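You operate a simulated robot arm through the tools that you are given. There is no shell and no other tool.

You are at the controls of a simulated robot arm. One attempt, no reset.

TASK
Put things in order on the wooden table. At the end: the lot card from the wooden table stands where the white stack of wipes stood; the grey bearing block from the wooden table stands where the lot card stood; the wire brush stands where the grey bearing block stood; the white stack of wipes from the wooden table stands on top of the silver belt pulley; whatever was shut is shut again. Leave all else as you found it, and nothing knocked over.

It is judged by the outcome, as a careful person would: the job done as asked, and still so three seconds after it is handed in. It fails if anything else is knocked over, pushed out of place, dropped, spilled or broken.

THE ROBOT
A 6-joint arm with a two-finger parallel gripper, fixed in place. Base frame: the origin is on the floor under the middle of its stand, x ahead of it, y to its left, z up; the work surface is at about z = 760. Lengths are in mm, angles in degrees, forces in N, time in s.
With the tool pointing down near the work surface it reaches from about 300 to 740 mm from the base axis. Its first joint turns from -66.0 to 66.0 degrees. Payload 2.45 kg.
The TCP is the grasp point between the finger pads, 24 mm short of the fingertips. In the tool frame z runs along the fingers and y along their closing line. The gripper opens to 68 mm. The fingers are 17 mm wide and 10 mm thick; the gripper's body (40 by 70 mm) begins 41 mm behind the TCP.
Orientation is that of the tool frame in the base frame, as a unit quaternion [x, y, z, w]. With the fingers straight down and closing along the base's y, the tool's x points along the base's -x, its y along +y and its z along -z.

THE INTERFACE
- The arm moves only by the tool move_arm. Its argument "motion" is a list of rows, each an object (a shift or turn left out is 0, a gripper value left out holds the last) with "linear": the shift along the tool's x, y, z in units of 30 mm (1.0 is 30 mm), a list of three; "delta_rot": the turn, a rotation vector about the tool's x, y, z in units of 4 degrees (1.0 is 4 degrees), a list of three. In form: [{"linear": [x, y, z], "delta_rot": [ax, ay, az]}, ...]. A call has 1 to 20 rows; each row shifts and turns the commanded pose from where the row before left it, along the tool's axes as they then stand. "gripper" is the closure, from 0 (fully open) to 1 (shut), set as the call begins (left out, the last holds). A call with a number of a shift or a turn outside -1 to 1 is refused whole. Each row takes 0.2 s and may step no farther than 50 mm and 8.6 degrees from the row before; otherwise, or with a gripper value out of range, the whole call is refused. Where a pose cannot be reached the arm comes as near as it can. A force on the tool above 40 N (or 10 N above the force at the start of the call, whichever is more), or a blocked arm, ends the call early, and 0.2 s more pass. Each finger travels about 108 mm/s and halts on what it meets, pressing with about 40 N; the grip force reading is that of the motor and also rises with nothing between the fingers. The clock runs only during rows and for 0.2 s after the last one: add rows that do not move to give the fingers time. It gives the time, the measured TCP pose, the force on the tool (base axes), the opening and the grip force at its end, in the units of the frame above (readings bear some noise), with the torque about the TCP (base axes, N m) and any sound that the robot's microphone picked up.
- Cameras (640 x 400 px; columns grow to the right, rows downward): "scene" is fixed at [163.9, 421, 1455]; the picture's right is [-0.74, -0.67, 0.00], its down [-0.46, 0.51, -0.73] and it looks along [0.49, -0.54, -0.69] (base axes); focal length 310 px, centre (320, 200). "wrist" rides on the gripper at [84, 11, -75] in the tool frame; the picture's right is [-0.13, 0.99, 0.00], its down [-0.60, -0.08, -0.79] and it looks along [-0.79, -0.10, 0.61] (tool axes); focal length 251 px, centre (320, 200). There is no depth. A picture from a camera that has moved, and an enlarged one, comes with that camera's place and axes in the base frame and with its lens.
- grab_frame(camera): a new picture of that camera. No time passes.
- enlarge(camera, box): a new picture of the part [left, top, right, bottom] of that camera's present view, enlarged. No time passes.
- job_done(): hands the job in; it is judged then, once.

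Places have to be worked out from the pictures, the camera data and where the tool is seen. Open the gripper and draw the arm clear of the work before you hand the job in, unless the task says otherwise.

The tools are called by a JSON object that holds its "op" and its "data". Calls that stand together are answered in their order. move_arm: Moves the arm, as the interface text tells. Its arguments: {"type":"object","properties":{"motion":{"type":"array","items":{"type":"object","properties":{"linear":{"type":"array","items":{"type":"number"}},"delta_rot":{"type":"array","items":{"type":"number"}}}}},"gripper":{"type":"number"}},"required":["motion"]} The other tools are called the same way: grab_frame (camera) takes a picture; enlarge (camera, box) takes an enlarged picture of a part of a camera's view; job_done () hands the job in.

At the start:

```text
clock: 0.0
eef_pos: [418.4, 119.4, 1124.7]
tool_rot: [0.0, 1.0, 0.0, 0.0]
contact_force: [-0.4, 0.1, 0.3]
wrist_torque: [-0.02, 0.03, 0.0]
grip_width: 68.3
grasp_force: 0.1
```

scene: 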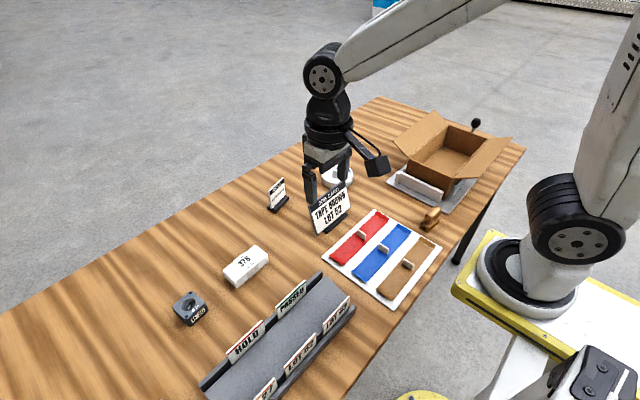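
wrist: 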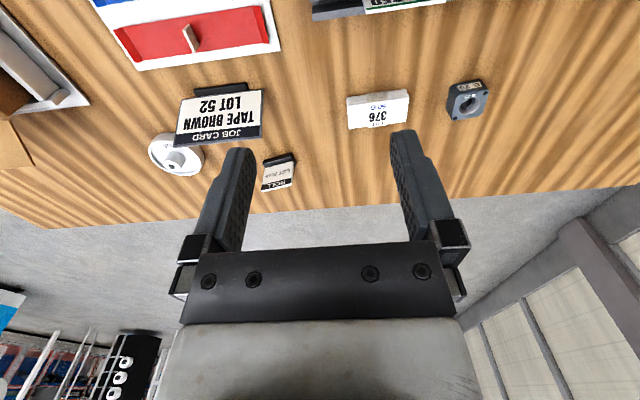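

I start by looking closely at the scene to identify the items and judge where they are.

{"op": "enlarge", "data": {"camera": "scene", "box": [240, 140, 400, 240]}}

{"op": "enlarge", "data": {"camera": "scene", "box": [140, 220, 380, 400]}}

{"op": "enlarge", "data": {"camera": "scene", "box": [310, 80, 550, 300]}}

{"op": "enlarge", "data": {"camera": "wrist", "box": [120, 60, 320, 220]}}

{"op": "enlarge", "data": {"camera": "wrist", "box": [320, 60, 520, 180]}}

```text
4.00 times, centred on (320, 190) of scene
camera zoom: at [163.9, 421.0, 1455.0], right [-0.74, -0.67, 0.0], down [-0.46, 0.51, -0.73], along [0.49, -0.54, -0.69], focal length 1241 px, centre (320, 240)
```

zoom: 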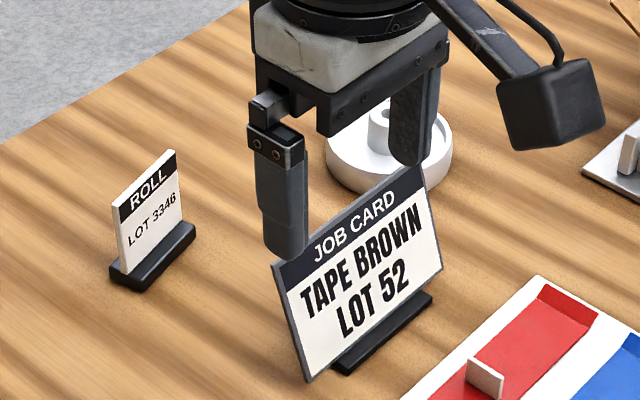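

```text
2.22 times, centred on (260, 310) of scene
camera zoom: at [163.9, 421.0, 1455.0], right [-0.74, -0.67, 0.0], down [-0.46, 0.51, -0.73], along [0.49, -0.54, -0.69], focal length 689 px, centre (453, -44)
```

zoom: 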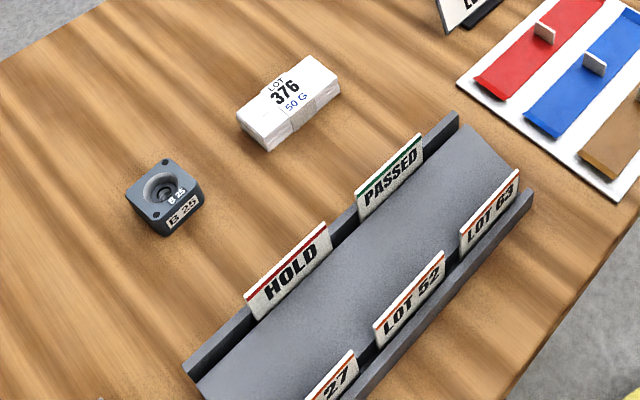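

```text
1.82 times, centred on (430, 190) of scene
camera zoom: at [163.9, 421.0, 1455.0], right [-0.74, -0.67, 0.0], down [-0.46, 0.51, -0.73], along [0.49, -0.54, -0.69], focal length 564 px, centre (120, 218)
```

zoom: 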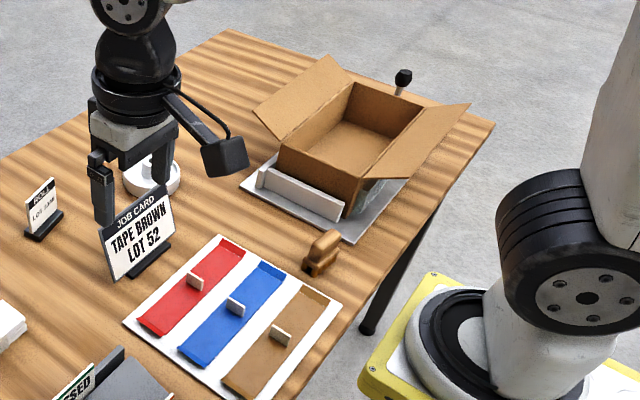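

```text
2.50 times, centred on (220, 140) of wrist
camera zoom: at [334.2, 128.7, 1199.3], right [0.13, 0.99, 0.0], down [0.6, -0.08, 0.79], along [0.79, -0.1, -0.61], focal length 629 px, centre (570, 350)
```

zoom: 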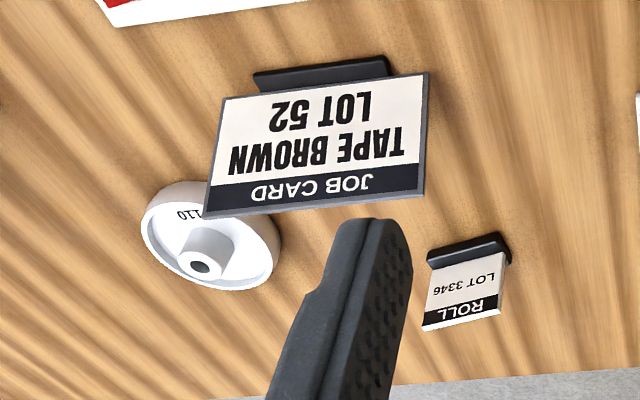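

```text
3.20 times, centred on (420, 120) of wrist
camera zoom: at [334.2, 128.7, 1199.3], right [0.13, 0.99, 0.0], down [0.6, -0.08, 0.79], along [0.79, -0.1, -0.61], focal length 805 px, centre (0, 456)
```

zoom: 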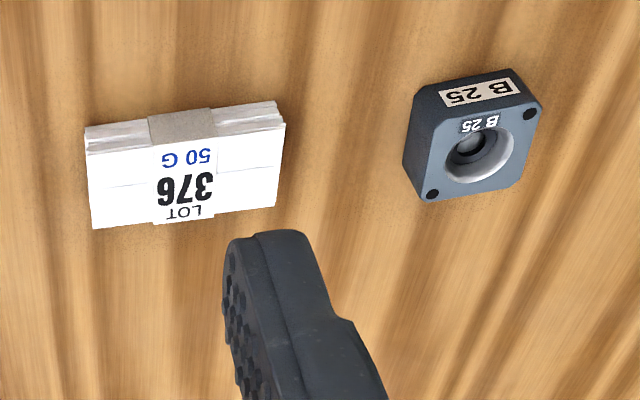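

I zoom further on the brown thing near the box, the box area, and the sliding lids, looking for the wire brush.

{"op": "enlarge", "data": {"camera": "scene", "box": [400, 190, 464, 240]}}

{"op": "enlarge", "data": {"camera": "scene", "box": [380, 100, 530, 220]}}

{"op": "enlarge", "data": {"camera": "scene", "box": [310, 200, 450, 310]}}

{"op": "enlarge", "data": {"camera": "scene", "box": [190, 260, 370, 400]}}

{"op": "enlarge", "data": {"camera": "wrist", "box": [0, 0, 160, 200]}}

{"op": "enlarge", "data": {"camera": "wrist", "box": [0, 250, 200, 400]}}

```text
8.00 times, centred on (432, 215) of scene
camera zoom: at [163.9, 421.0, 1455.0], right [-0.74, -0.67, 0.0], down [-0.46, 0.51, -0.73], along [0.49, -0.54, -0.69], focal length 2482 px, centre (-576, 80)
```

zoom: 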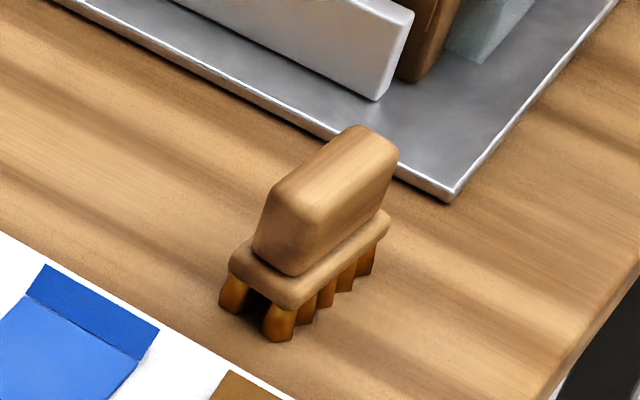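

```text
3.33 times, centred on (455, 160) of scene
camera zoom: at [163.9, 421.0, 1455.0], right [-0.74, -0.67, 0.0], down [-0.46, 0.51, -0.73], along [0.49, -0.54, -0.69], focal length 1034 px, centre (-130, 333)
```

zoom: 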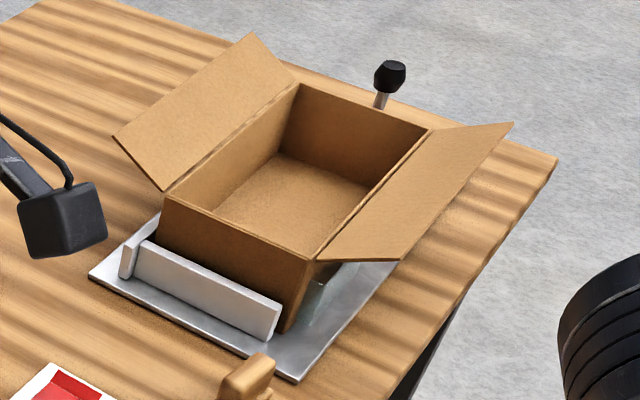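

```text
3.64 times, centred on (380, 255) of scene
camera zoom: at [163.9, 421.0, 1455.0], right [-0.74, -0.67, 0.0], down [-0.46, 0.51, -0.73], along [0.49, -0.54, -0.69], focal length 1128 px, centre (102, 0)
```

zoom: 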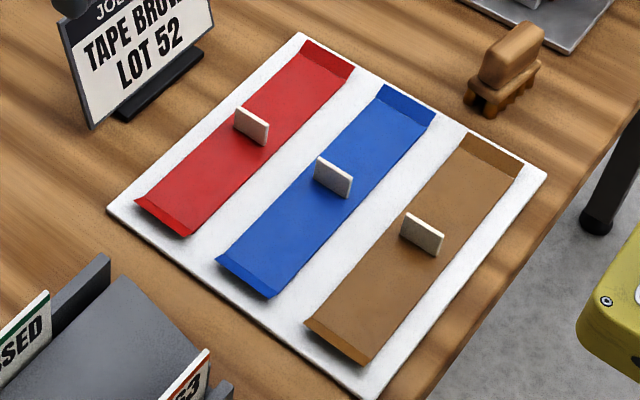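

```text
2.86 times, centred on (280, 330) of scene
camera zoom: at [163.9, 421.0, 1455.0], right [-0.74, -0.67, 0.0], down [-0.46, 0.51, -0.73], along [0.49, -0.54, -0.69], focal length 886 px, centre (434, -171)
```

zoom: 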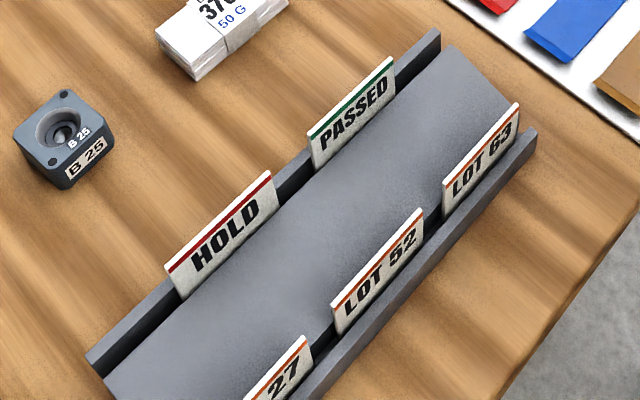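

```text
2.00 times, centred on (80, 100) of wrist
camera zoom: at [334.2, 128.7, 1199.3], right [0.13, 0.99, 0.0], down [0.6, -0.08, 0.79], along [0.79, -0.1, -0.61], focal length 503 px, centre (800, 400)
```

zoom: 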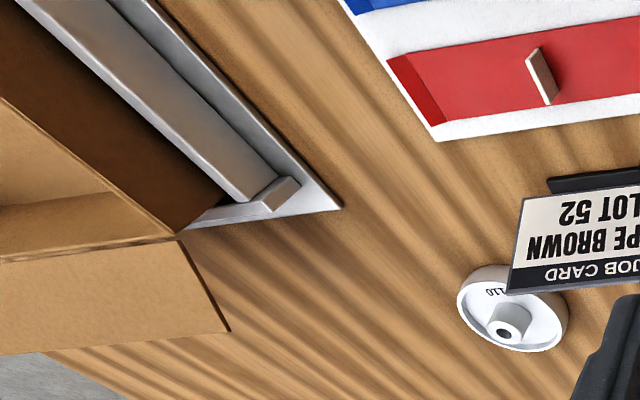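

```text
2.67 times, centred on (100, 325) of wrist
camera zoom: at [334.2, 128.7, 1199.3], right [0.13, 0.99, 0.0], down [0.6, -0.08, 0.79], along [0.79, -0.1, -0.61], focal length 670 px, centre (907, -133)
```

zoom: 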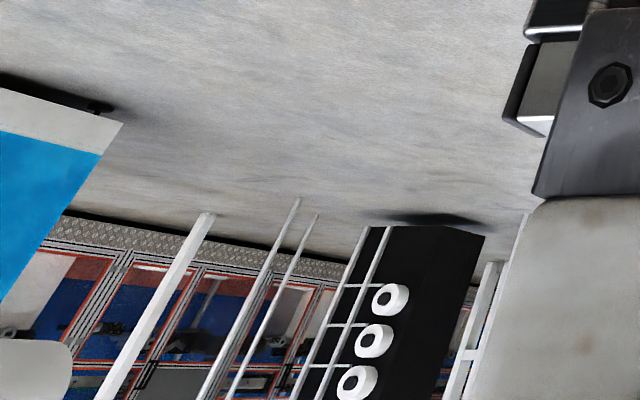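

The wire brush is the brown brush near the carton, the lot card is the small ROLL LOT 3346 card at about (733,-15), the wipes at about (620,201), the block at about (617,360), and the pulley at about (680,-241). Nothing seems to need opening. I move to a closer viewing position over the wipes side.

{"op": "move_arm", "data": {"motion": [{"linear": [-0.26, 0.34, 0.94]}, {"linear": [-0.26, 0.34, 0.94]}, {"linear": [-0.26, 0.34, 0.94]}, {"linear": [-0.26, 0.34, 0.94]}, {"linear": [-0.26, 0.34, 0.94]}, {"linear": [-0.26, 0.34, 0.94]}, {"linear": [-0.26, 0.34, 0.94]}, {"linear": [-0.26, 0.34, 0.94]}, {"linear": [0, 0, 0]}], "gripper": 0}}

{"op": "grab_frame", "data": {"camera": "wrist"}}

{"op": "grab_frame", "data": {"camera": "scene"}}

```text
clock: 2.0
eef_pos: [484.5, 199.8, 897.7]
tool_rot: [0.0, 1.0, 0.0, 0.0]
contact_force: [0.4, -1.0, -0.1]
wrist_torque: [-0.02, -0.03, 0.0]
grip_width: 67.8
grasp_force: 0.0
```

```text
taken
camera wrist: at [399.2, 210.6, 972.9], right [0.13, 0.99, 0.0], down [0.6, -0.08, 0.79], along [0.79, -0.1, -0.61], focal length 251 px, centre (320, 200)
```

wrist: 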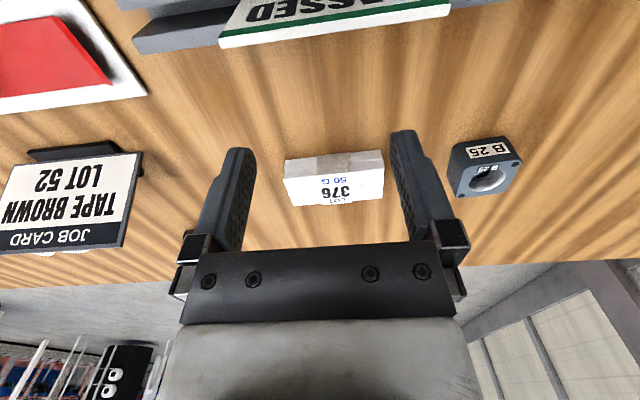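

```text
taken
```

scene: 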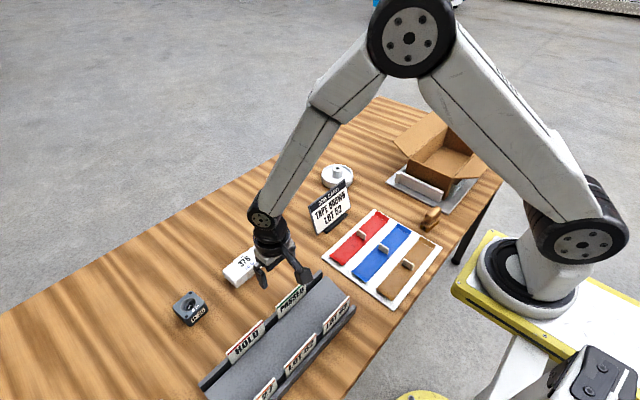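

The wipes and block are in view; I enlarge both for measurement.

{"op": "enlarge", "data": {"camera": "wrist", "box": [270, 130, 400, 215]}}

{"op": "enlarge", "data": {"camera": "wrist", "box": [430, 120, 540, 210]}}

{"op": "enlarge", "data": {"camera": "scene", "box": [300, 150, 370, 200]}}

{"op": "enlarge", "data": {"camera": "wrist", "box": [0, 130, 160, 260]}}

```text
4.71 times, centred on (335, 172) of wrist
camera zoom: at [399.2, 210.6, 972.9], right [0.13, 0.99, 0.0], down [0.6, -0.08, 0.79], along [0.79, -0.1, -0.61], focal length 1183 px, centre (249, 329)
```

zoom: 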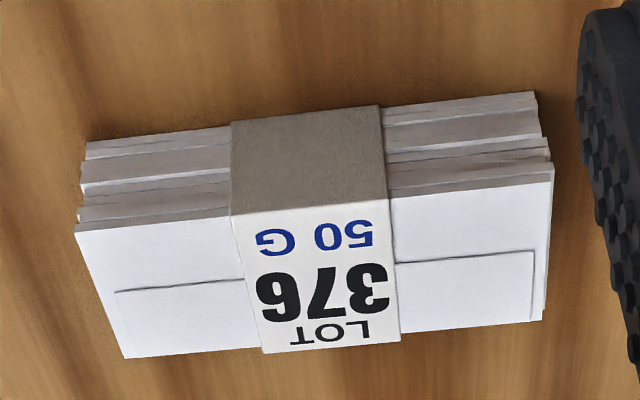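

```text
4.44 times, centred on (485, 165) of wrist
camera zoom: at [399.2, 210.6, 972.9], right [0.13, 0.99, 0.0], down [0.6, -0.08, 0.79], along [0.79, -0.1, -0.61], focal length 1118 px, centre (-413, 356)
```

zoom: 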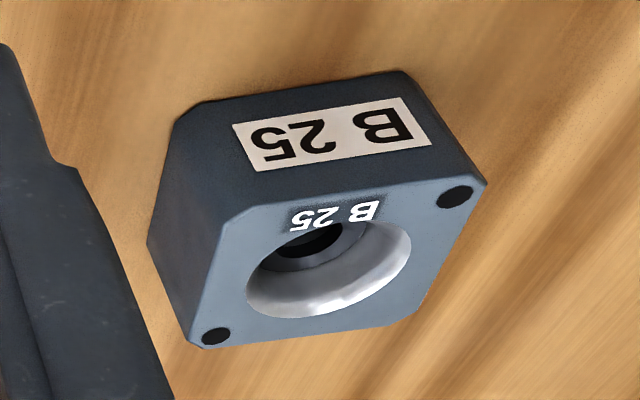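

```text
8.00 times, centred on (335, 175) of scene
camera zoom: at [163.9, 421.0, 1455.0], right [-0.74, -0.67, 0.0], down [-0.46, 0.51, -0.73], along [0.49, -0.54, -0.69], focal length 2482 px, centre (200, 400)
```

zoom: 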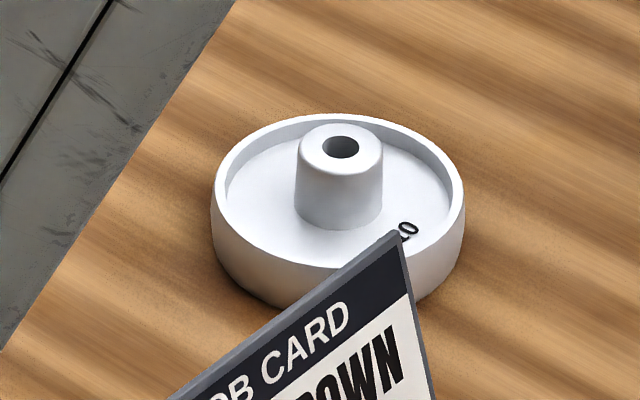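

```text
3.08 times, centred on (80, 195) of wrist
camera zoom: at [399.2, 210.6, 972.9], right [0.13, 0.99, 0.0], down [0.6, -0.08, 0.79], along [0.79, -0.1, -0.61], focal length 774 px, centre (1058, 215)
```

zoom: 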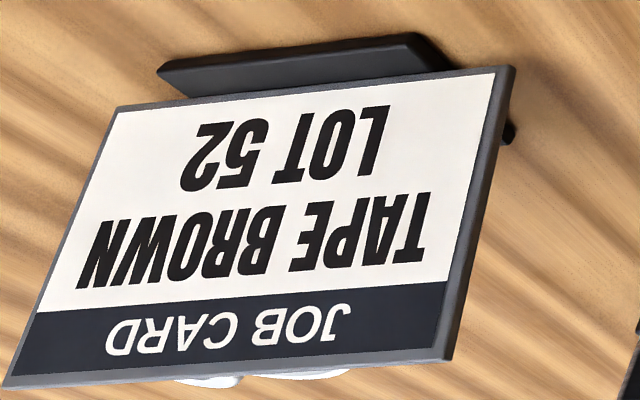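

The wipes measure about 107 × 50 × 29 mm, centred near (618,198) with the long side along y, so I turn the gripper 90° to close along base x. The pulley has a hub about 35 mm wide, standing some 50 mm tall, and the wipes must balance on it.

{"op": "move_arm", "data": {"motion": [{"delta_rot": [0, 0, 1]}, {"delta_rot": [0, 0, 1]}, {"delta_rot": [0, 0, 1]}, {"delta_rot": [0, 0, 1]}, {"delta_rot": [0, 0, 1]}, {"delta_rot": [0, 0, 1]}, {"delta_rot": [0, 0, 1]}, {"delta_rot": [0, 0, 1]}, {"delta_rot": [0, 0, 1]}, {"delta_rot": [0, 0, 1]}, {"delta_rot": [0, 0, 1]}, {"delta_rot": [0, 0, 1]}, {"delta_rot": [0, 0, 1]}, {"delta_rot": [0, 0, 1]}, {"delta_rot": [0, 0, 1]}, {"delta_rot": [0, 0, 1]}, {"delta_rot": [0, 0, 1]}, {"delta_rot": [0, 0, 1]}, {"delta_rot": [0, 0, 1]}, {"delta_rot": [0, 0, 1]}], "gripper": 0}}

```text
clock: 6.2
eef_pos: [482.6, 199.5, 898.4]
tool_rot: [0.644, 0.765, 0.0, 0.0]
contact_force: [0.1, 0.3, -1.4]
wrist_torque: [-0.03, -0.01, -0.03]
grip_width: 67.6
grasp_force: 0.1
```

Rotation works as expected (80° so far). I finish the turn to 90° and move above the wipes.

{"op": "move_arm", "data": {"motion": [{"delta_rot": [0, 0, 1]}, {"delta_rot": [0, 0, 1]}, {"delta_rot": [0, 0, 0.5]}, {"linear": [0, 0.9, 0]}, {"linear": [0, 0.9, 0]}, {"linear": [0, 0.9, 0]}, {"linear": [0, 0.9, 0]}, {"linear": [0, 0.9, 0]}, {"linear": [0, 0, 0]}], "gripper": 0}}

{"op": "grab_frame", "data": {"camera": "wrist"}}

{"op": "grab_frame", "data": {"camera": "scene"}}

```text
clock: 8.2
eef_pos: [618.5, 197.5, 899.8]
tool_rot: [0.707, 0.707, 0.001, 0.0]
contact_force: [-0.6, -0.2, -0.7]
wrist_torque: [-0.02, -0.04, 0.0]
grip_width: 68.1
grasp_force: 0.1
```

```text
taken
camera wrist: at [627.2, 281.9, 973.8], right [0.99, -0.13, 0.0], down [-0.08, -0.6, 0.79], along [-0.1, -0.79, -0.61], focal length 251 px, centre (320, 200)
```

wrist: 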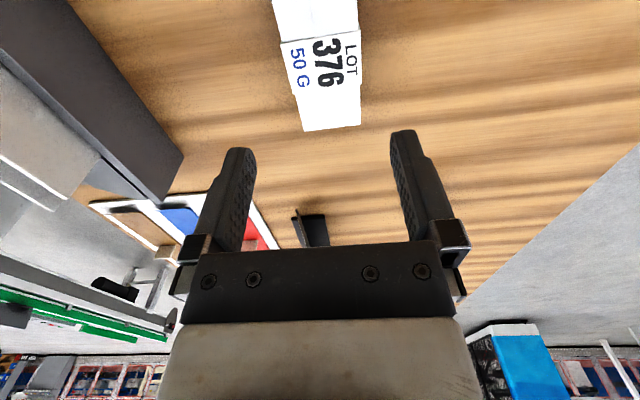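

```text
taken
```

scene: 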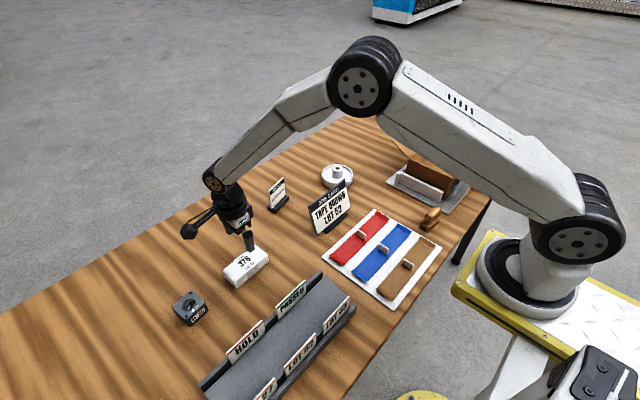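

The gripper is aligned over the wipes (stack centre about x 618.7, y 198.5). I descend so that the fingertips straddle the stack just above the table, with clear sides of about 9 mm.

{"op": "move_arm", "data": {"motion": [{"linear": [0, 0, 0.9]}, {"linear": [0, 0, 0.9]}, {"linear": [0, 0, 0.9]}, {"linear": [0, 0, 0.6]}, {"linear": [0, 0, 0.36]}, {"linear": [0, 0, 0]}], "gripper": 0}}

{"op": "grab_frame", "data": {"camera": "wrist"}}

{"op": "enlarge", "data": {"camera": "scene", "box": [200, 190, 300, 300]}}

```text
clock: 9.6
eef_pos: [616.1, 200.2, 788.5]
tool_rot: [0.707, 0.707, 0.0, -0.001]
contact_force: [0.5, -0.8, -0.4]
wrist_torque: [-0.02, 0.0, -0.03]
grip_width: 67.8
grasp_force: 0.0
```

```text
taken
camera wrist: at [625.6, 283.8, 862.9], right [0.99, -0.13, 0.0], down [-0.08, -0.6, 0.79], along [-0.1, -0.79, -0.61], focal length 251 px, centre (320, 200)
```

wrist: 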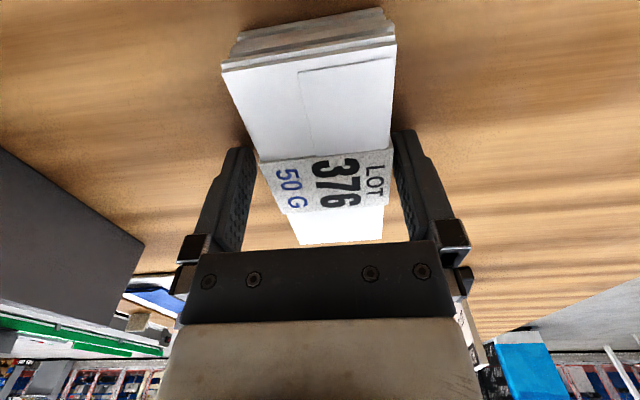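

```text
3.64 times, centred on (250, 245) of scene
camera zoom: at [163.9, 421.0, 1455.0], right [-0.74, -0.67, 0.0], down [-0.46, 0.51, -0.73], along [0.49, -0.54, -0.69], focal length 1128 px, centre (574, 36)
```

zoom: 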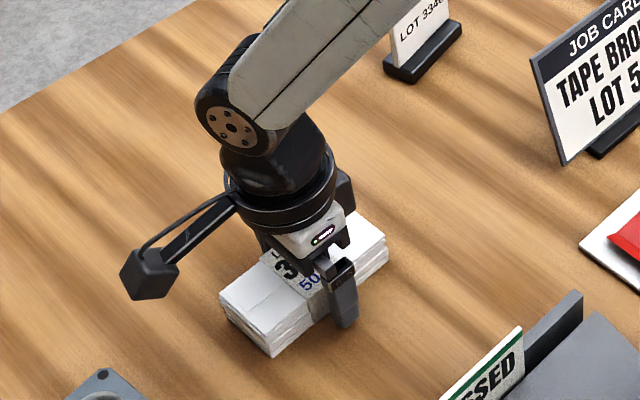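

The fingers straddle the stack with no contact force. I close the gripper and hold for a moment.

{"op": "move_arm", "data": {"motion": [{"linear": [0, 0, 0]}, {"linear": [0, 0, 0]}, {"linear": [0, 0, 0]}], "gripper": 1}}

{"op": "grab_frame", "data": {"camera": "wrist"}}

```text
clock: 10.4
eef_pos: [615.4, 200.1, 789.6]
tool_rot: [0.707, 0.708, 0.0, 0.0]
contact_force: [0.9, -0.3, 0.9]
wrist_torque: [0.05, -0.08, 0.02]
grip_width: 51.7
grasp_force: 40.6
```

```text
taken
camera wrist: at [625.6, 283.8, 863.2], right [0.99, -0.13, 0.0], down [-0.08, -0.6, 0.79], along [-0.1, -0.79, -0.61], focal length 251 px, centre (320, 200)
```

wrist: 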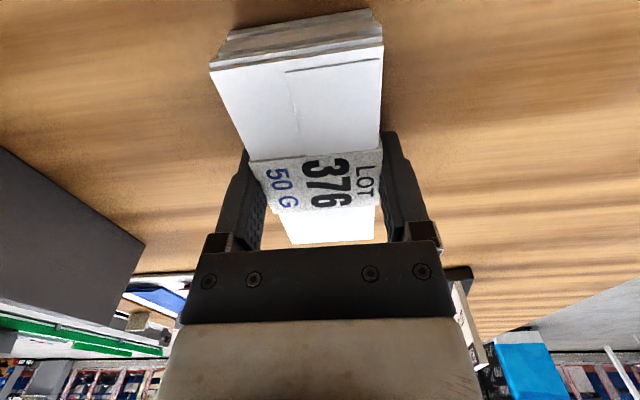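

The stack is gripped firmly (51.7 mm). I lift it straight up.

{"op": "move_arm", "data": {"motion": [{"linear": [0, 0, -0.3]}, {"linear": [0, 0, -0.8]}, {"linear": [0, 0, -0.9]}, {"linear": [0, 0, -0.9]}, {"linear": [0, 0, -0.9]}, {"linear": [0, 0, -0.9]}, {"linear": [0, 0, -0.9]}, {"linear": [0, 0, 0]}], "gripper": 1}}

{"op": "grab_frame", "data": {"camera": "scene"}}

{"op": "grab_frame", "data": {"camera": "wrist"}}

```text
clock: 12.2
eef_pos: [616.8, 199.8, 956.3]
tool_rot: [0.707, 0.707, 0.0, 0.0]
contact_force: [-0.3, -0.1, -1.0]
wrist_torque: [0.02, -0.01, 0.01]
grip_width: 51.5
grasp_force: 40.0
```

```text
taken
```

scene: 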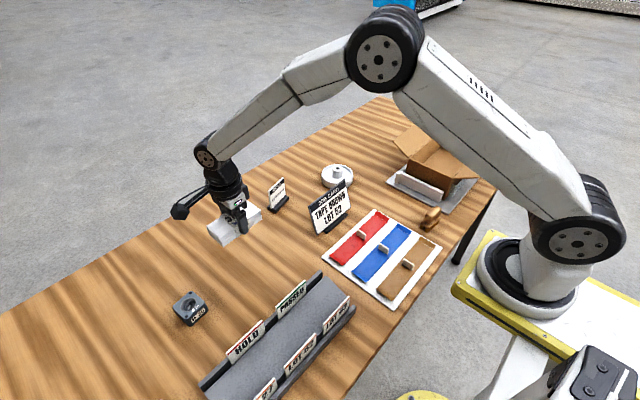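

```text
taken
camera wrist: at [626.1, 282.7, 1031.6], right [0.99, -0.13, 0.0], down [-0.08, -0.6, 0.79], along [-0.1, -0.79, -0.61], focal length 251 px, centre (320, 200)
```

wrist: 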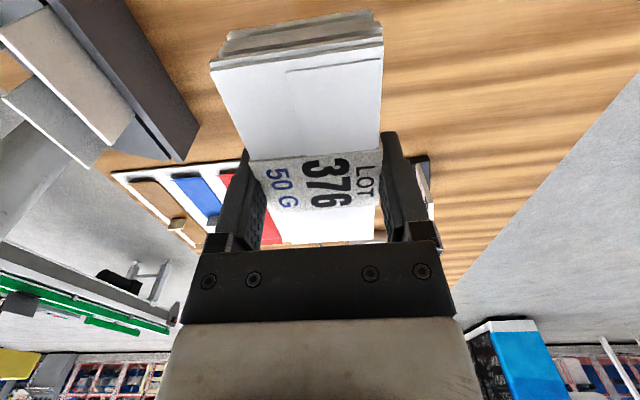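

The stack is lifted cleanly. Before placing I need a more precise pulley position, so I carry the stack high to a spot left of the pulley from which the wrist camera can see past the stack.

{"op": "move_arm", "data": {"motion": [{"linear": [-0.5, -0.1, 0]}, {"linear": [-0.9, -0.2, 0]}, {"linear": [-0.9, -0.2, 0]}, {"linear": [-0.9, -0.2, 0]}, {"linear": [-0.9, -0.2, 0]}, {"linear": [-0.9, -0.2, 0]}, {"linear": [-0.9, -0.2, 0]}, {"linear": [-0.9, -0.2, 0]}, {"linear": [-0.9, -0.2, 0]}, {"linear": [-0.9, -0.2, 0]}, {"linear": [-0.9, -0.2, 0]}, {"linear": [-0.5, -0.2, 0]}, {"linear": [0, 0, 0]}], "gripper": 1}}

{"op": "grab_frame", "data": {"camera": "wrist"}}

{"op": "grab_frame", "data": {"camera": "scene"}}

```text
clock: 15.0
eef_pos: [548.1, -100.5, 958.5]
tool_rot: [0.707, 0.707, 0.0, 0.0]
contact_force: [0.4, 0.7, -1.6]
wrist_torque: [-0.02, 0.0, -0.02]
grip_width: 51.3
grasp_force: 40.4
```

```text
taken
camera wrist: at [558.0, -16.5, 1033.5], right [0.99, -0.13, 0.0], down [-0.08, -0.6, 0.79], along [-0.1, -0.79, -0.61], focal length 251 px, centre (320, 200)
```

wrist: 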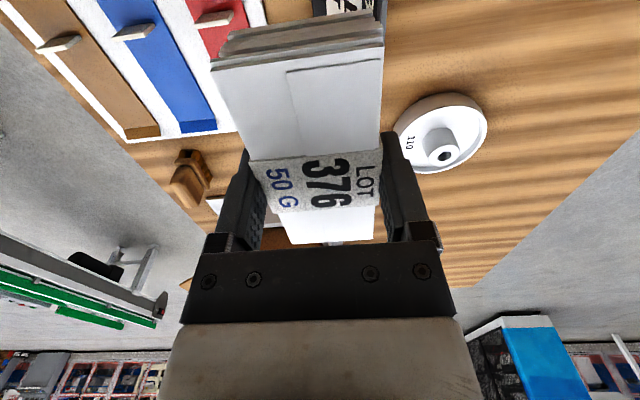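

```text
taken
```

scene: 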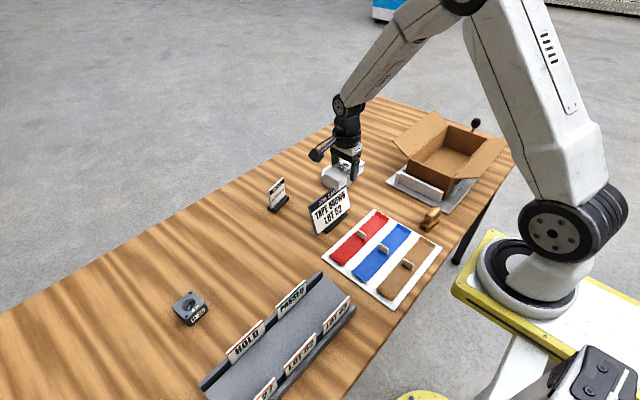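

The pulley is clearly in view beside the finger; I enlarge it to measure its centre and hub height.

{"op": "enlarge", "data": {"camera": "wrist", "box": [380, 80, 500, 190]}}

{"op": "enlarge", "data": {"camera": "wrist", "box": [140, 130, 240, 230]}}

```text
3.64 times, centred on (440, 135) of wrist
camera zoom: at [558.0, -16.5, 1033.5], right [0.99, -0.13, 0.0], down [-0.08, -0.6, 0.79], along [-0.1, -0.79, -0.61], focal length 914 px, centre (-116, 436)
```

zoom: 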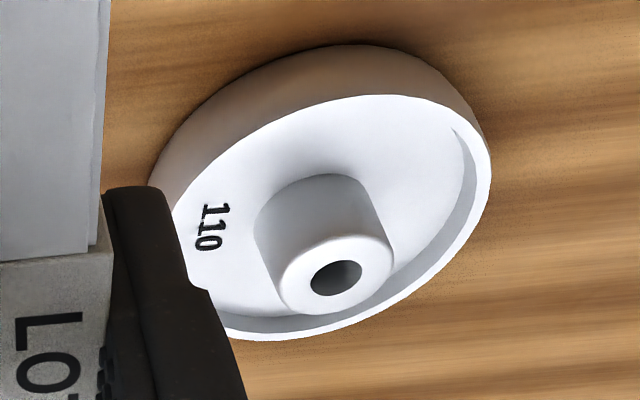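

```text
4.00 times, centred on (190, 180) of wrist
camera zoom: at [558.0, -16.5, 1033.5], right [0.99, -0.13, 0.0], down [-0.08, -0.6, 0.79], along [-0.1, -0.79, -0.61], focal length 1006 px, centre (840, 280)
```

zoom: 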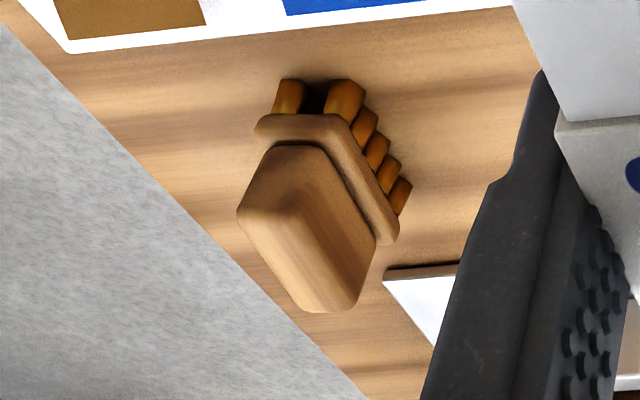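

Hub centre works out at about (678,-240) with its top near z 809. I move the stack to above it and lower to about TCP z 880 for a check from the fixed camera.

{"op": "move_arm", "data": {"motion": [{"linear": [-0.5, 0.45, 0]}, {"linear": [-0.8, 0.75, 0]}, {"linear": [-0.8, 0.75, 0]}, {"linear": [-0.8, 0.75, 0]}, {"linear": [-0.8, 0.75, 0]}, {"linear": [-0.6, 0.5, 0]}, {"linear": [-0.35, 0.38, 0]}, {"linear": [0, 0, 0.7]}, {"linear": [0, 0, 0.9]}, {"linear": [0, 0, 0.8]}, {"linear": [0, 0, 0]}, {"linear": [0, 0, 0]}], "gripper": 1}}

{"op": "grab_frame", "data": {"camera": "wrist"}}

{"op": "grab_frame", "data": {"camera": "scene"}}

{"op": "enlarge", "data": {"camera": "scene", "box": [290, 110, 390, 210]}}

```text
clock: 17.6
eef_pos: [678.0, -240.1, 885.4]
tool_rot: [0.707, 0.707, 0.0, 0.0]
contact_force: [-0.2, 0.5, -1.4]
wrist_torque: [-0.03, 0.01, -0.02]
grip_width: 51.5
grasp_force: 40.1
```

```text
taken
camera wrist: at [687.4, -157.2, 961.0], right [0.99, -0.13, 0.0], down [-0.08, -0.6, 0.79], along [-0.1, -0.79, -0.61], focal length 251 px, centre (320, 200)
```

wrist: 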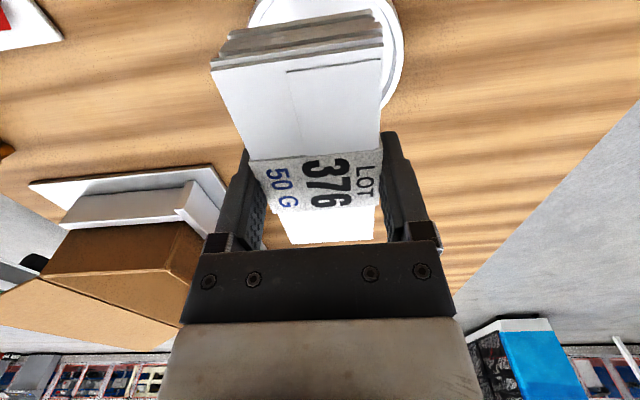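

```text
taken
```

scene: 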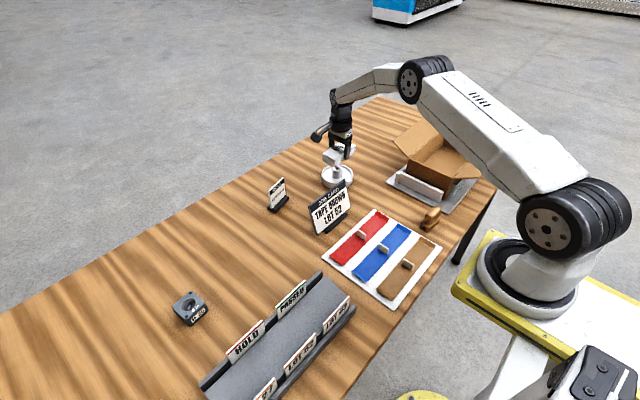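

```text
4.00 times, centred on (340, 160) of scene
camera zoom: at [164.0, 421.0, 1455.0], right [-0.74, -0.67, 0.0], down [-0.46, 0.51, -0.73], along [0.49, -0.54, -0.69], focal length 1241 px, centre (240, 360)
```

zoom: 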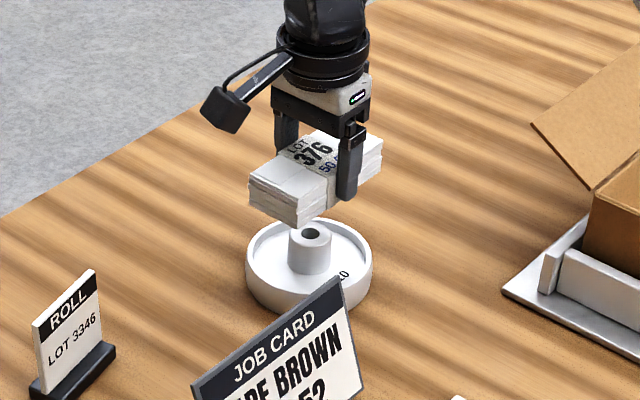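

From the fixed camera the stack is over the pulley; I enlarge more to check the alignment of the stack's centre with the hub precisely.

{"op": "enlarge", "data": {"camera": "scene", "box": [312, 130, 372, 190]}}

{"op": "enlarge", "data": {"camera": "wrist", "box": [200, 0, 430, 140]}}

```text
6.67 times, centred on (342, 160) of scene
camera zoom: at [164.0, 421.0, 1455.0], right [-0.74, -0.67, 0.0], down [-0.46, 0.51, -0.73], along [0.49, -0.54, -0.69], focal length 2068 px, centre (173, 467)
```

zoom: 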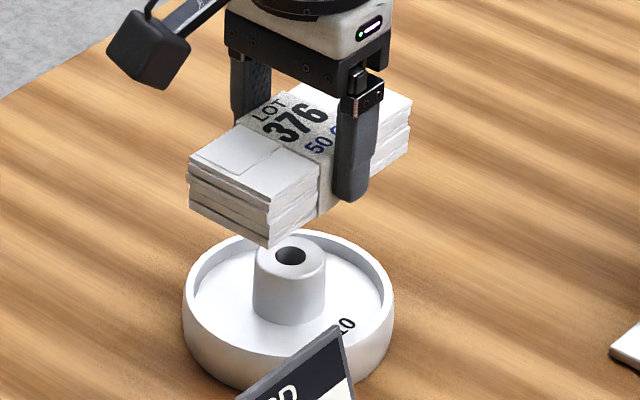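

```text
2.78 times, centred on (315, 70) of wrist
camera zoom: at [687.4, -157.2, 961.0], right [0.99, -0.13, 0.0], down [-0.08, -0.6, 0.79], along [-0.1, -0.79, -0.61], focal length 700 px, centre (334, 562)
```

zoom: 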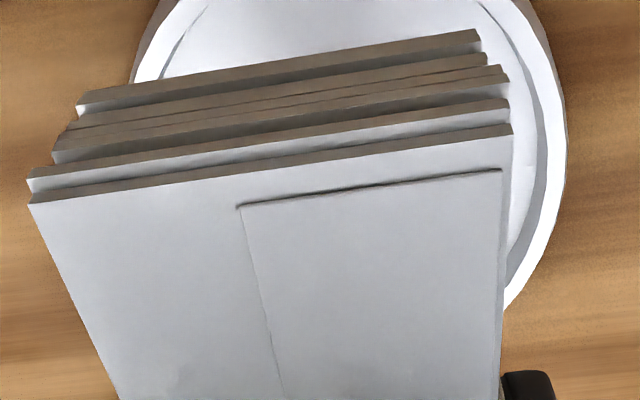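

Alignment is within about 2.5 mm; I correct by (+1.9,+1.7) mm and descend to a few millimetres above the expected contact height.

{"op": "move_arm", "data": {"motion": [{"linear": [0.06, 0.06, 0]}, {"linear": [0, 0, 0.5]}, {"linear": [0, 0, 0.5]}, {"linear": [0, 0, 0.3]}, {"linear": [0, 0, 0.1]}, {"linear": [0, 0, 0]}], "gripper": 1}}

{"op": "enlarge", "data": {"camera": "scene", "box": [312, 130, 372, 190]}}

```text
clock: 19.0
eef_pos: [678.5, -238.7, 843.7]
tool_rot: [0.707, 0.707, 0.0, 0.001]
contact_force: [0.5, -0.2, -0.9]
wrist_torque: [0.01, 0.02, 0.0]
grip_width: 51.5
grasp_force: 39.8
```

```text
6.67 times, centred on (342, 160) of scene
camera zoom: at [164.0, 421.0, 1455.0], right [-0.74, -0.67, 0.0], down [-0.46, 0.51, -0.73], along [0.49, -0.54, -0.69], focal length 2068 px, centre (173, 467)
```

zoom: 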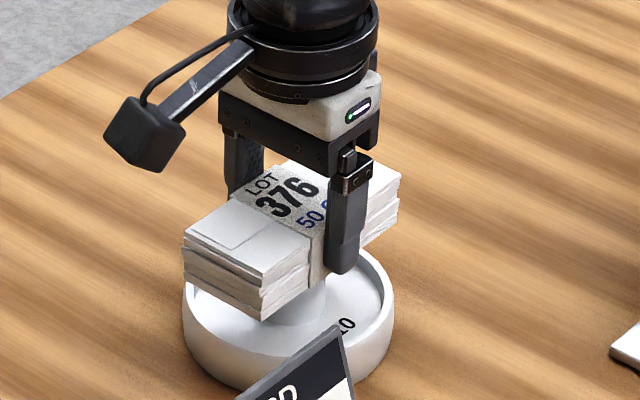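

The stack bottom is now only a few millimetres above the hub. I lower in small steps and watch the force.

{"op": "move_arm", "data": {"motion": [{"linear": [0, 0, 0.05]}, {"linear": [0, 0, 0.05]}, {"linear": [0, 0, 0]}], "gripper": 1}}

```text
clock: 19.8
eef_pos: [679.8, -238.3, 840.8]
tool_rot: [0.707, 0.707, -0.001, 0.0]
contact_force: [-0.2, 0.0, -0.4]
wrist_torque: [-0.01, 0.0, 0.0]
grip_width: 51.3
grasp_force: 39.6
```

No contact yet at 840.8; I continue down by another couple of millimetres.

{"op": "move_arm", "data": {"motion": [{"linear": [0, 0, 0.04]}, {"linear": [0, 0, 0.04]}, {"linear": [0, 0, 0]}], "gripper": 1}}

```text
clock: 20.6
eef_pos: [680.1, -237.0, 838.5]
tool_rot: [0.707, 0.707, 0.001, 0.0]
contact_force: [-2.7, -0.1, 5.2]
wrist_torque: [-0.04, 0.08, 0.01]
grip_width: 51.4
grasp_force: 40.2
```

A contact force of about 5 N shows the stack has reached the hub. I check the pictures before releasing.

{"op": "enlarge", "data": {"camera": "scene", "box": [312, 130, 372, 190]}}

{"op": "grab_frame", "data": {"camera": "wrist"}}

```text
6.67 times, centred on (342, 160) of scene
camera zoom: at [163.7, 421.0, 1455.1], right [-0.74, -0.67, 0.0], down [-0.46, 0.51, -0.73], along [0.49, -0.54, -0.69], focal length 2068 px, centre (173, 467)
```

zoom: 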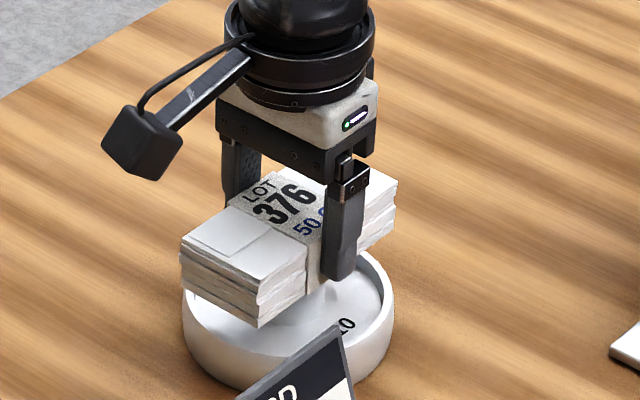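

```text
taken
camera wrist: at [689.8, -154.9, 913.1], right [0.99, -0.13, 0.0], down [-0.08, -0.6, 0.79], along [-0.1, -0.79, -0.61], focal length 251 px, centre (320, 200)
```

wrist: 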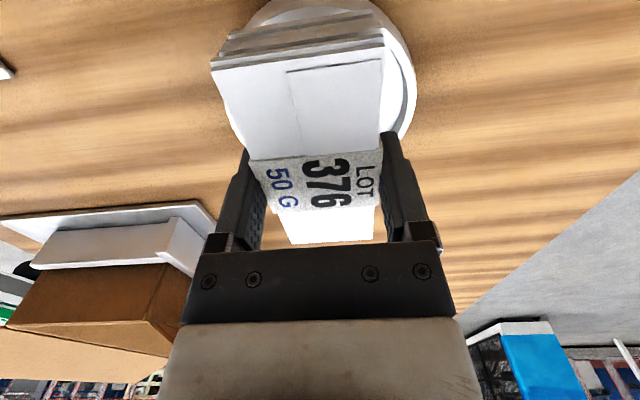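

The stack's bottom centre coincides with the hub top. I open the gripper and wait.

{"op": "move_arm", "data": {"motion": [{"linear": [0, 0, 0]}, {"linear": [0, 0, 0]}, {"linear": [0, 0, 0]}], "gripper": 0}}

{"op": "enlarge", "data": {"camera": "scene", "box": [312, 130, 372, 190]}}

{"op": "grab_frame", "data": {"camera": "wrist"}}

```text
clock: 21.4
eef_pos: [680.5, -237.0, 837.6]
tool_rot: [0.707, 0.707, 0.0, 0.0]
contact_force: [-0.1, 0.2, 0.3]
wrist_torque: [-0.05, 0.0, 0.01]
grip_width: 68.1
grasp_force: 0.2
```

```text
6.67 times, centred on (342, 160) of scene
camera zoom: at [163.9, 421.0, 1455.0], right [-0.74, -0.67, 0.0], down [-0.46, 0.51, -0.73], along [0.49, -0.54, -0.69], focal length 2068 px, centre (173, 467)
```

zoom: 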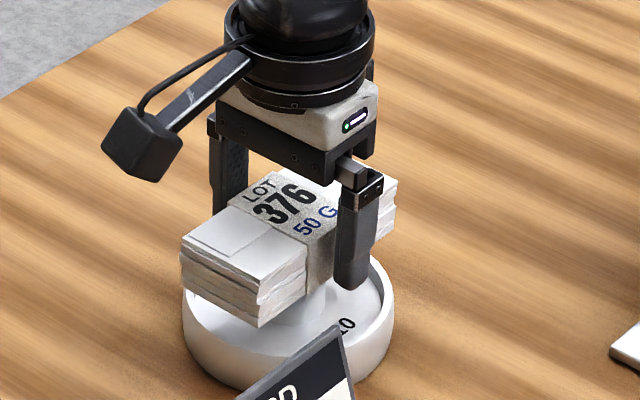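

```text
taken
camera wrist: at [689.6, -154.6, 912.4], right [0.99, -0.13, 0.0], down [-0.08, -0.6, 0.79], along [-0.1, -0.79, -0.61], focal length 251 px, centre (320, 200)
```

wrist: 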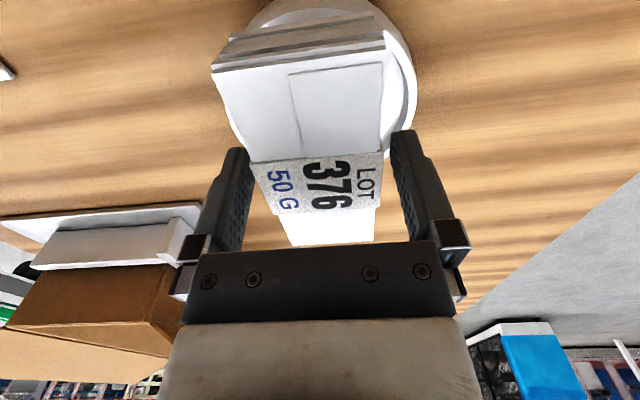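

The stack stays steady on the hub after release. I raise the gripper straight up.

{"op": "move_arm", "data": {"motion": [{"linear": [0, 0, -0.2]}, {"linear": [0, 0, -0.4]}, {"linear": [0, 0, -0.7]}, {"linear": [0, 0, -0.9]}, {"linear": [0, 0, -0.9]}, {"linear": [0, 0, -0.9]}, {"linear": [0, 0, 0]}], "gripper": 0}}

{"op": "enlarge", "data": {"camera": "scene", "box": [312, 130, 372, 190]}}

{"op": "grab_frame", "data": {"camera": "wrist"}}

```text
clock: 23.0
eef_pos: [678.5, -238.2, 959.0]
tool_rot: [0.707, 0.707, 0.0, 0.001]
contact_force: [0.3, -0.3, 0.4]
wrist_torque: [-0.01, 0.01, 0.02]
grip_width: 67.9
grasp_force: 0.0
```

```text
6.67 times, centred on (342, 160) of scene
camera zoom: at [163.9, 421.0, 1455.0], right [-0.74, -0.67, 0.0], down [-0.46, 0.51, -0.73], along [0.49, -0.54, -0.69], focal length 2068 px, centre (173, 467)
```

zoom: 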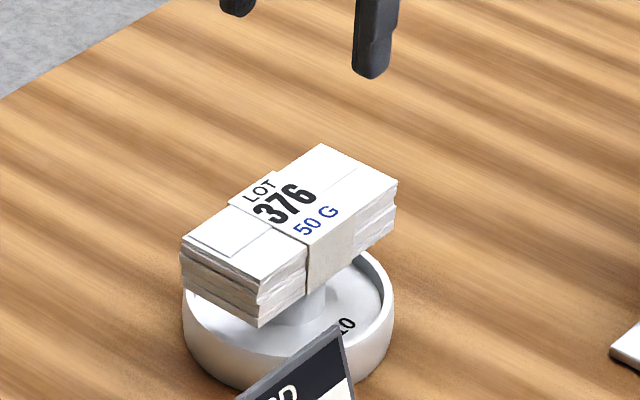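

```text
taken
camera wrist: at [687.9, -155.3, 1034.2], right [0.99, -0.13, 0.0], down [-0.08, -0.6, 0.79], along [-0.1, -0.79, -0.61], focal length 251 px, centre (320, 200)
```

wrist: 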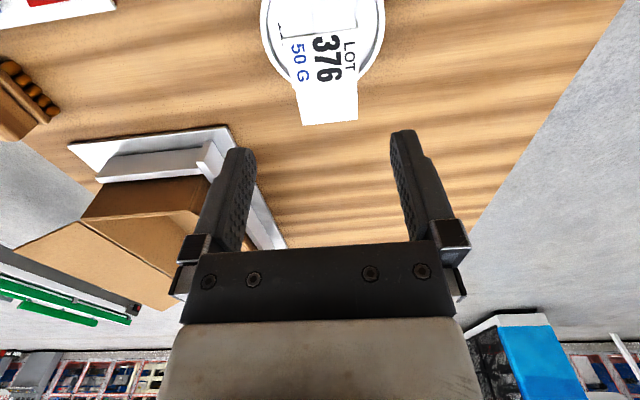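

The wipes rest flat on the pulley. Next I move to the far side of the lot card (+y side) for an edge-on view with the wrist camera.

{"op": "move_arm", "data": {"motion": [{"linear": [0.5, 0, 0]}, {"linear": [0.95, 0, 0]}, {"linear": [0.95, 0, 0]}, {"linear": [0.95, 0, 0]}, {"linear": [0.95, 0, 0]}, {"linear": [0.95, 0, 0]}, {"linear": [0.95, 0, 0]}, {"linear": [0.95, 0, 0]}, {"linear": [0.95, 0, 0]}, {"linear": [0.95, 0, 0]}, {"linear": [0.95, 0, 0]}, {"linear": [0.95, 0, 0]}, {"linear": [0.95, 0, 0]}, {"linear": [0.5, 0, 0.5]}, {"linear": [0, 0, 0.5]}, {"linear": [0, 0, 0]}], "gripper": 0}}

{"op": "grab_frame", "data": {"camera": "wrist"}}

{"op": "enlarge", "data": {"camera": "scene", "box": [255, 165, 315, 225]}}

```text
clock: 26.4
eef_pos: [678.4, 134.8, 929.2]
tool_rot: [0.707, 0.707, 0.0, 0.0]
contact_force: [-0.4, 0.3, -0.1]
wrist_torque: [0.0, 0.0, -0.01]
grip_width: 67.9
grasp_force: 0.0
```

```text
taken
camera wrist: at [689.0, 217.8, 1003.4], right [0.99, -0.13, 0.0], down [-0.08, -0.6, 0.79], along [-0.1, -0.79, -0.61], focal length 251 px, centre (320, 200)
```

wrist: 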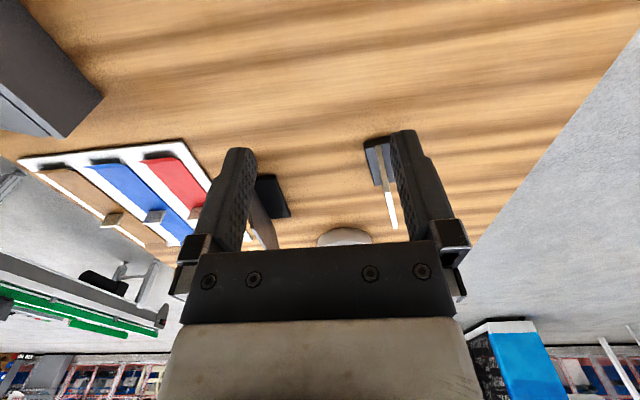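

```text
6.67 times, centred on (285, 195) of scene
camera zoom: at [163.9, 421.0, 1455.0], right [-0.74, -0.67, 0.0], down [-0.46, 0.51, -0.73], along [0.49, -0.54, -0.69], focal length 2068 px, centre (553, 233)
```

zoom: 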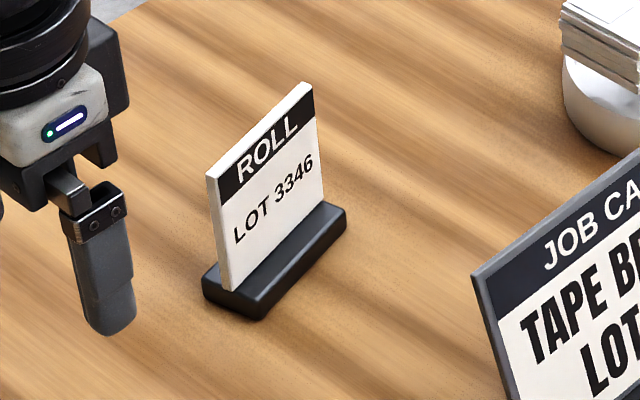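

The card is edge-on but partly behind the right finger; I shift +x by 48 mm and come a bit closer so that it appears between the fingers.

{"op": "move_arm", "data": {"motion": [{"linear": [0, 0.8, 0.2]}, {"linear": [0, 0.8, 0.2]}, {"linear": [-0.4, 0, 0.3]}, {"linear": [0, 0, 0]}], "gripper": 0}}

{"op": "grab_frame", "data": {"camera": "wrist"}}

{"op": "enlarge", "data": {"camera": "wrist", "box": [260, 120, 390, 240]}}

```text
clock: 27.4
eef_pos: [726.1, 122.4, 906.9]
tool_rot: [0.707, 0.707, -0.001, 0.0]
contact_force: [0.4, -0.2, -0.1]
wrist_torque: [-0.01, -0.04, 0.01]
grip_width: 68.2
grasp_force: 0.0
```

```text
taken
camera wrist: at [735.5, 205.9, 981.8], right [0.99, -0.13, 0.0], down [-0.08, -0.6, 0.79], along [-0.1, -0.79, -0.61], focal length 251 px, centre (320, 200)
```

wrist: 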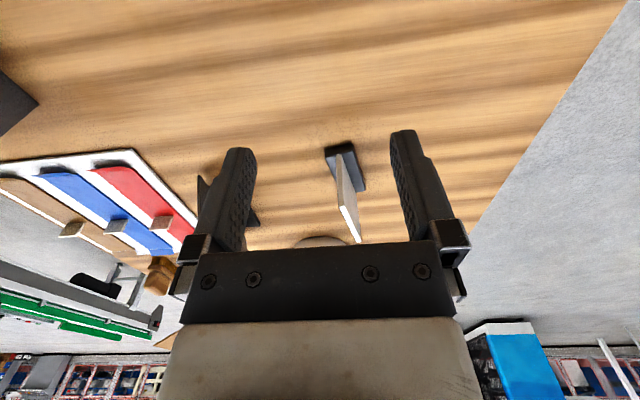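

```text
3.33 times, centred on (325, 180) of wrist
camera zoom: at [735.5, 205.9, 981.8], right [0.99, -0.13, 0.0], down [-0.08, -0.6, 0.79], along [-0.1, -0.79, -0.61], focal length 838 px, centre (303, 267)
```

zoom: 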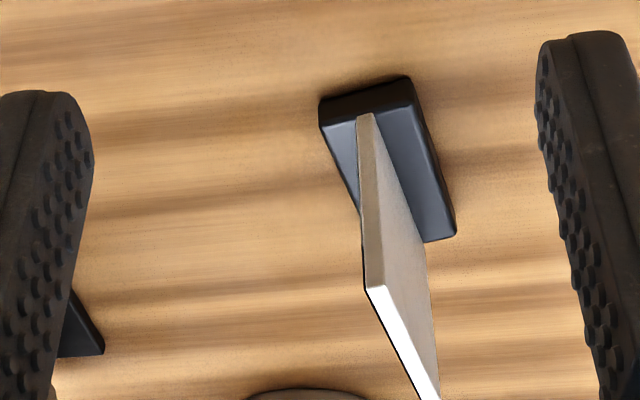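

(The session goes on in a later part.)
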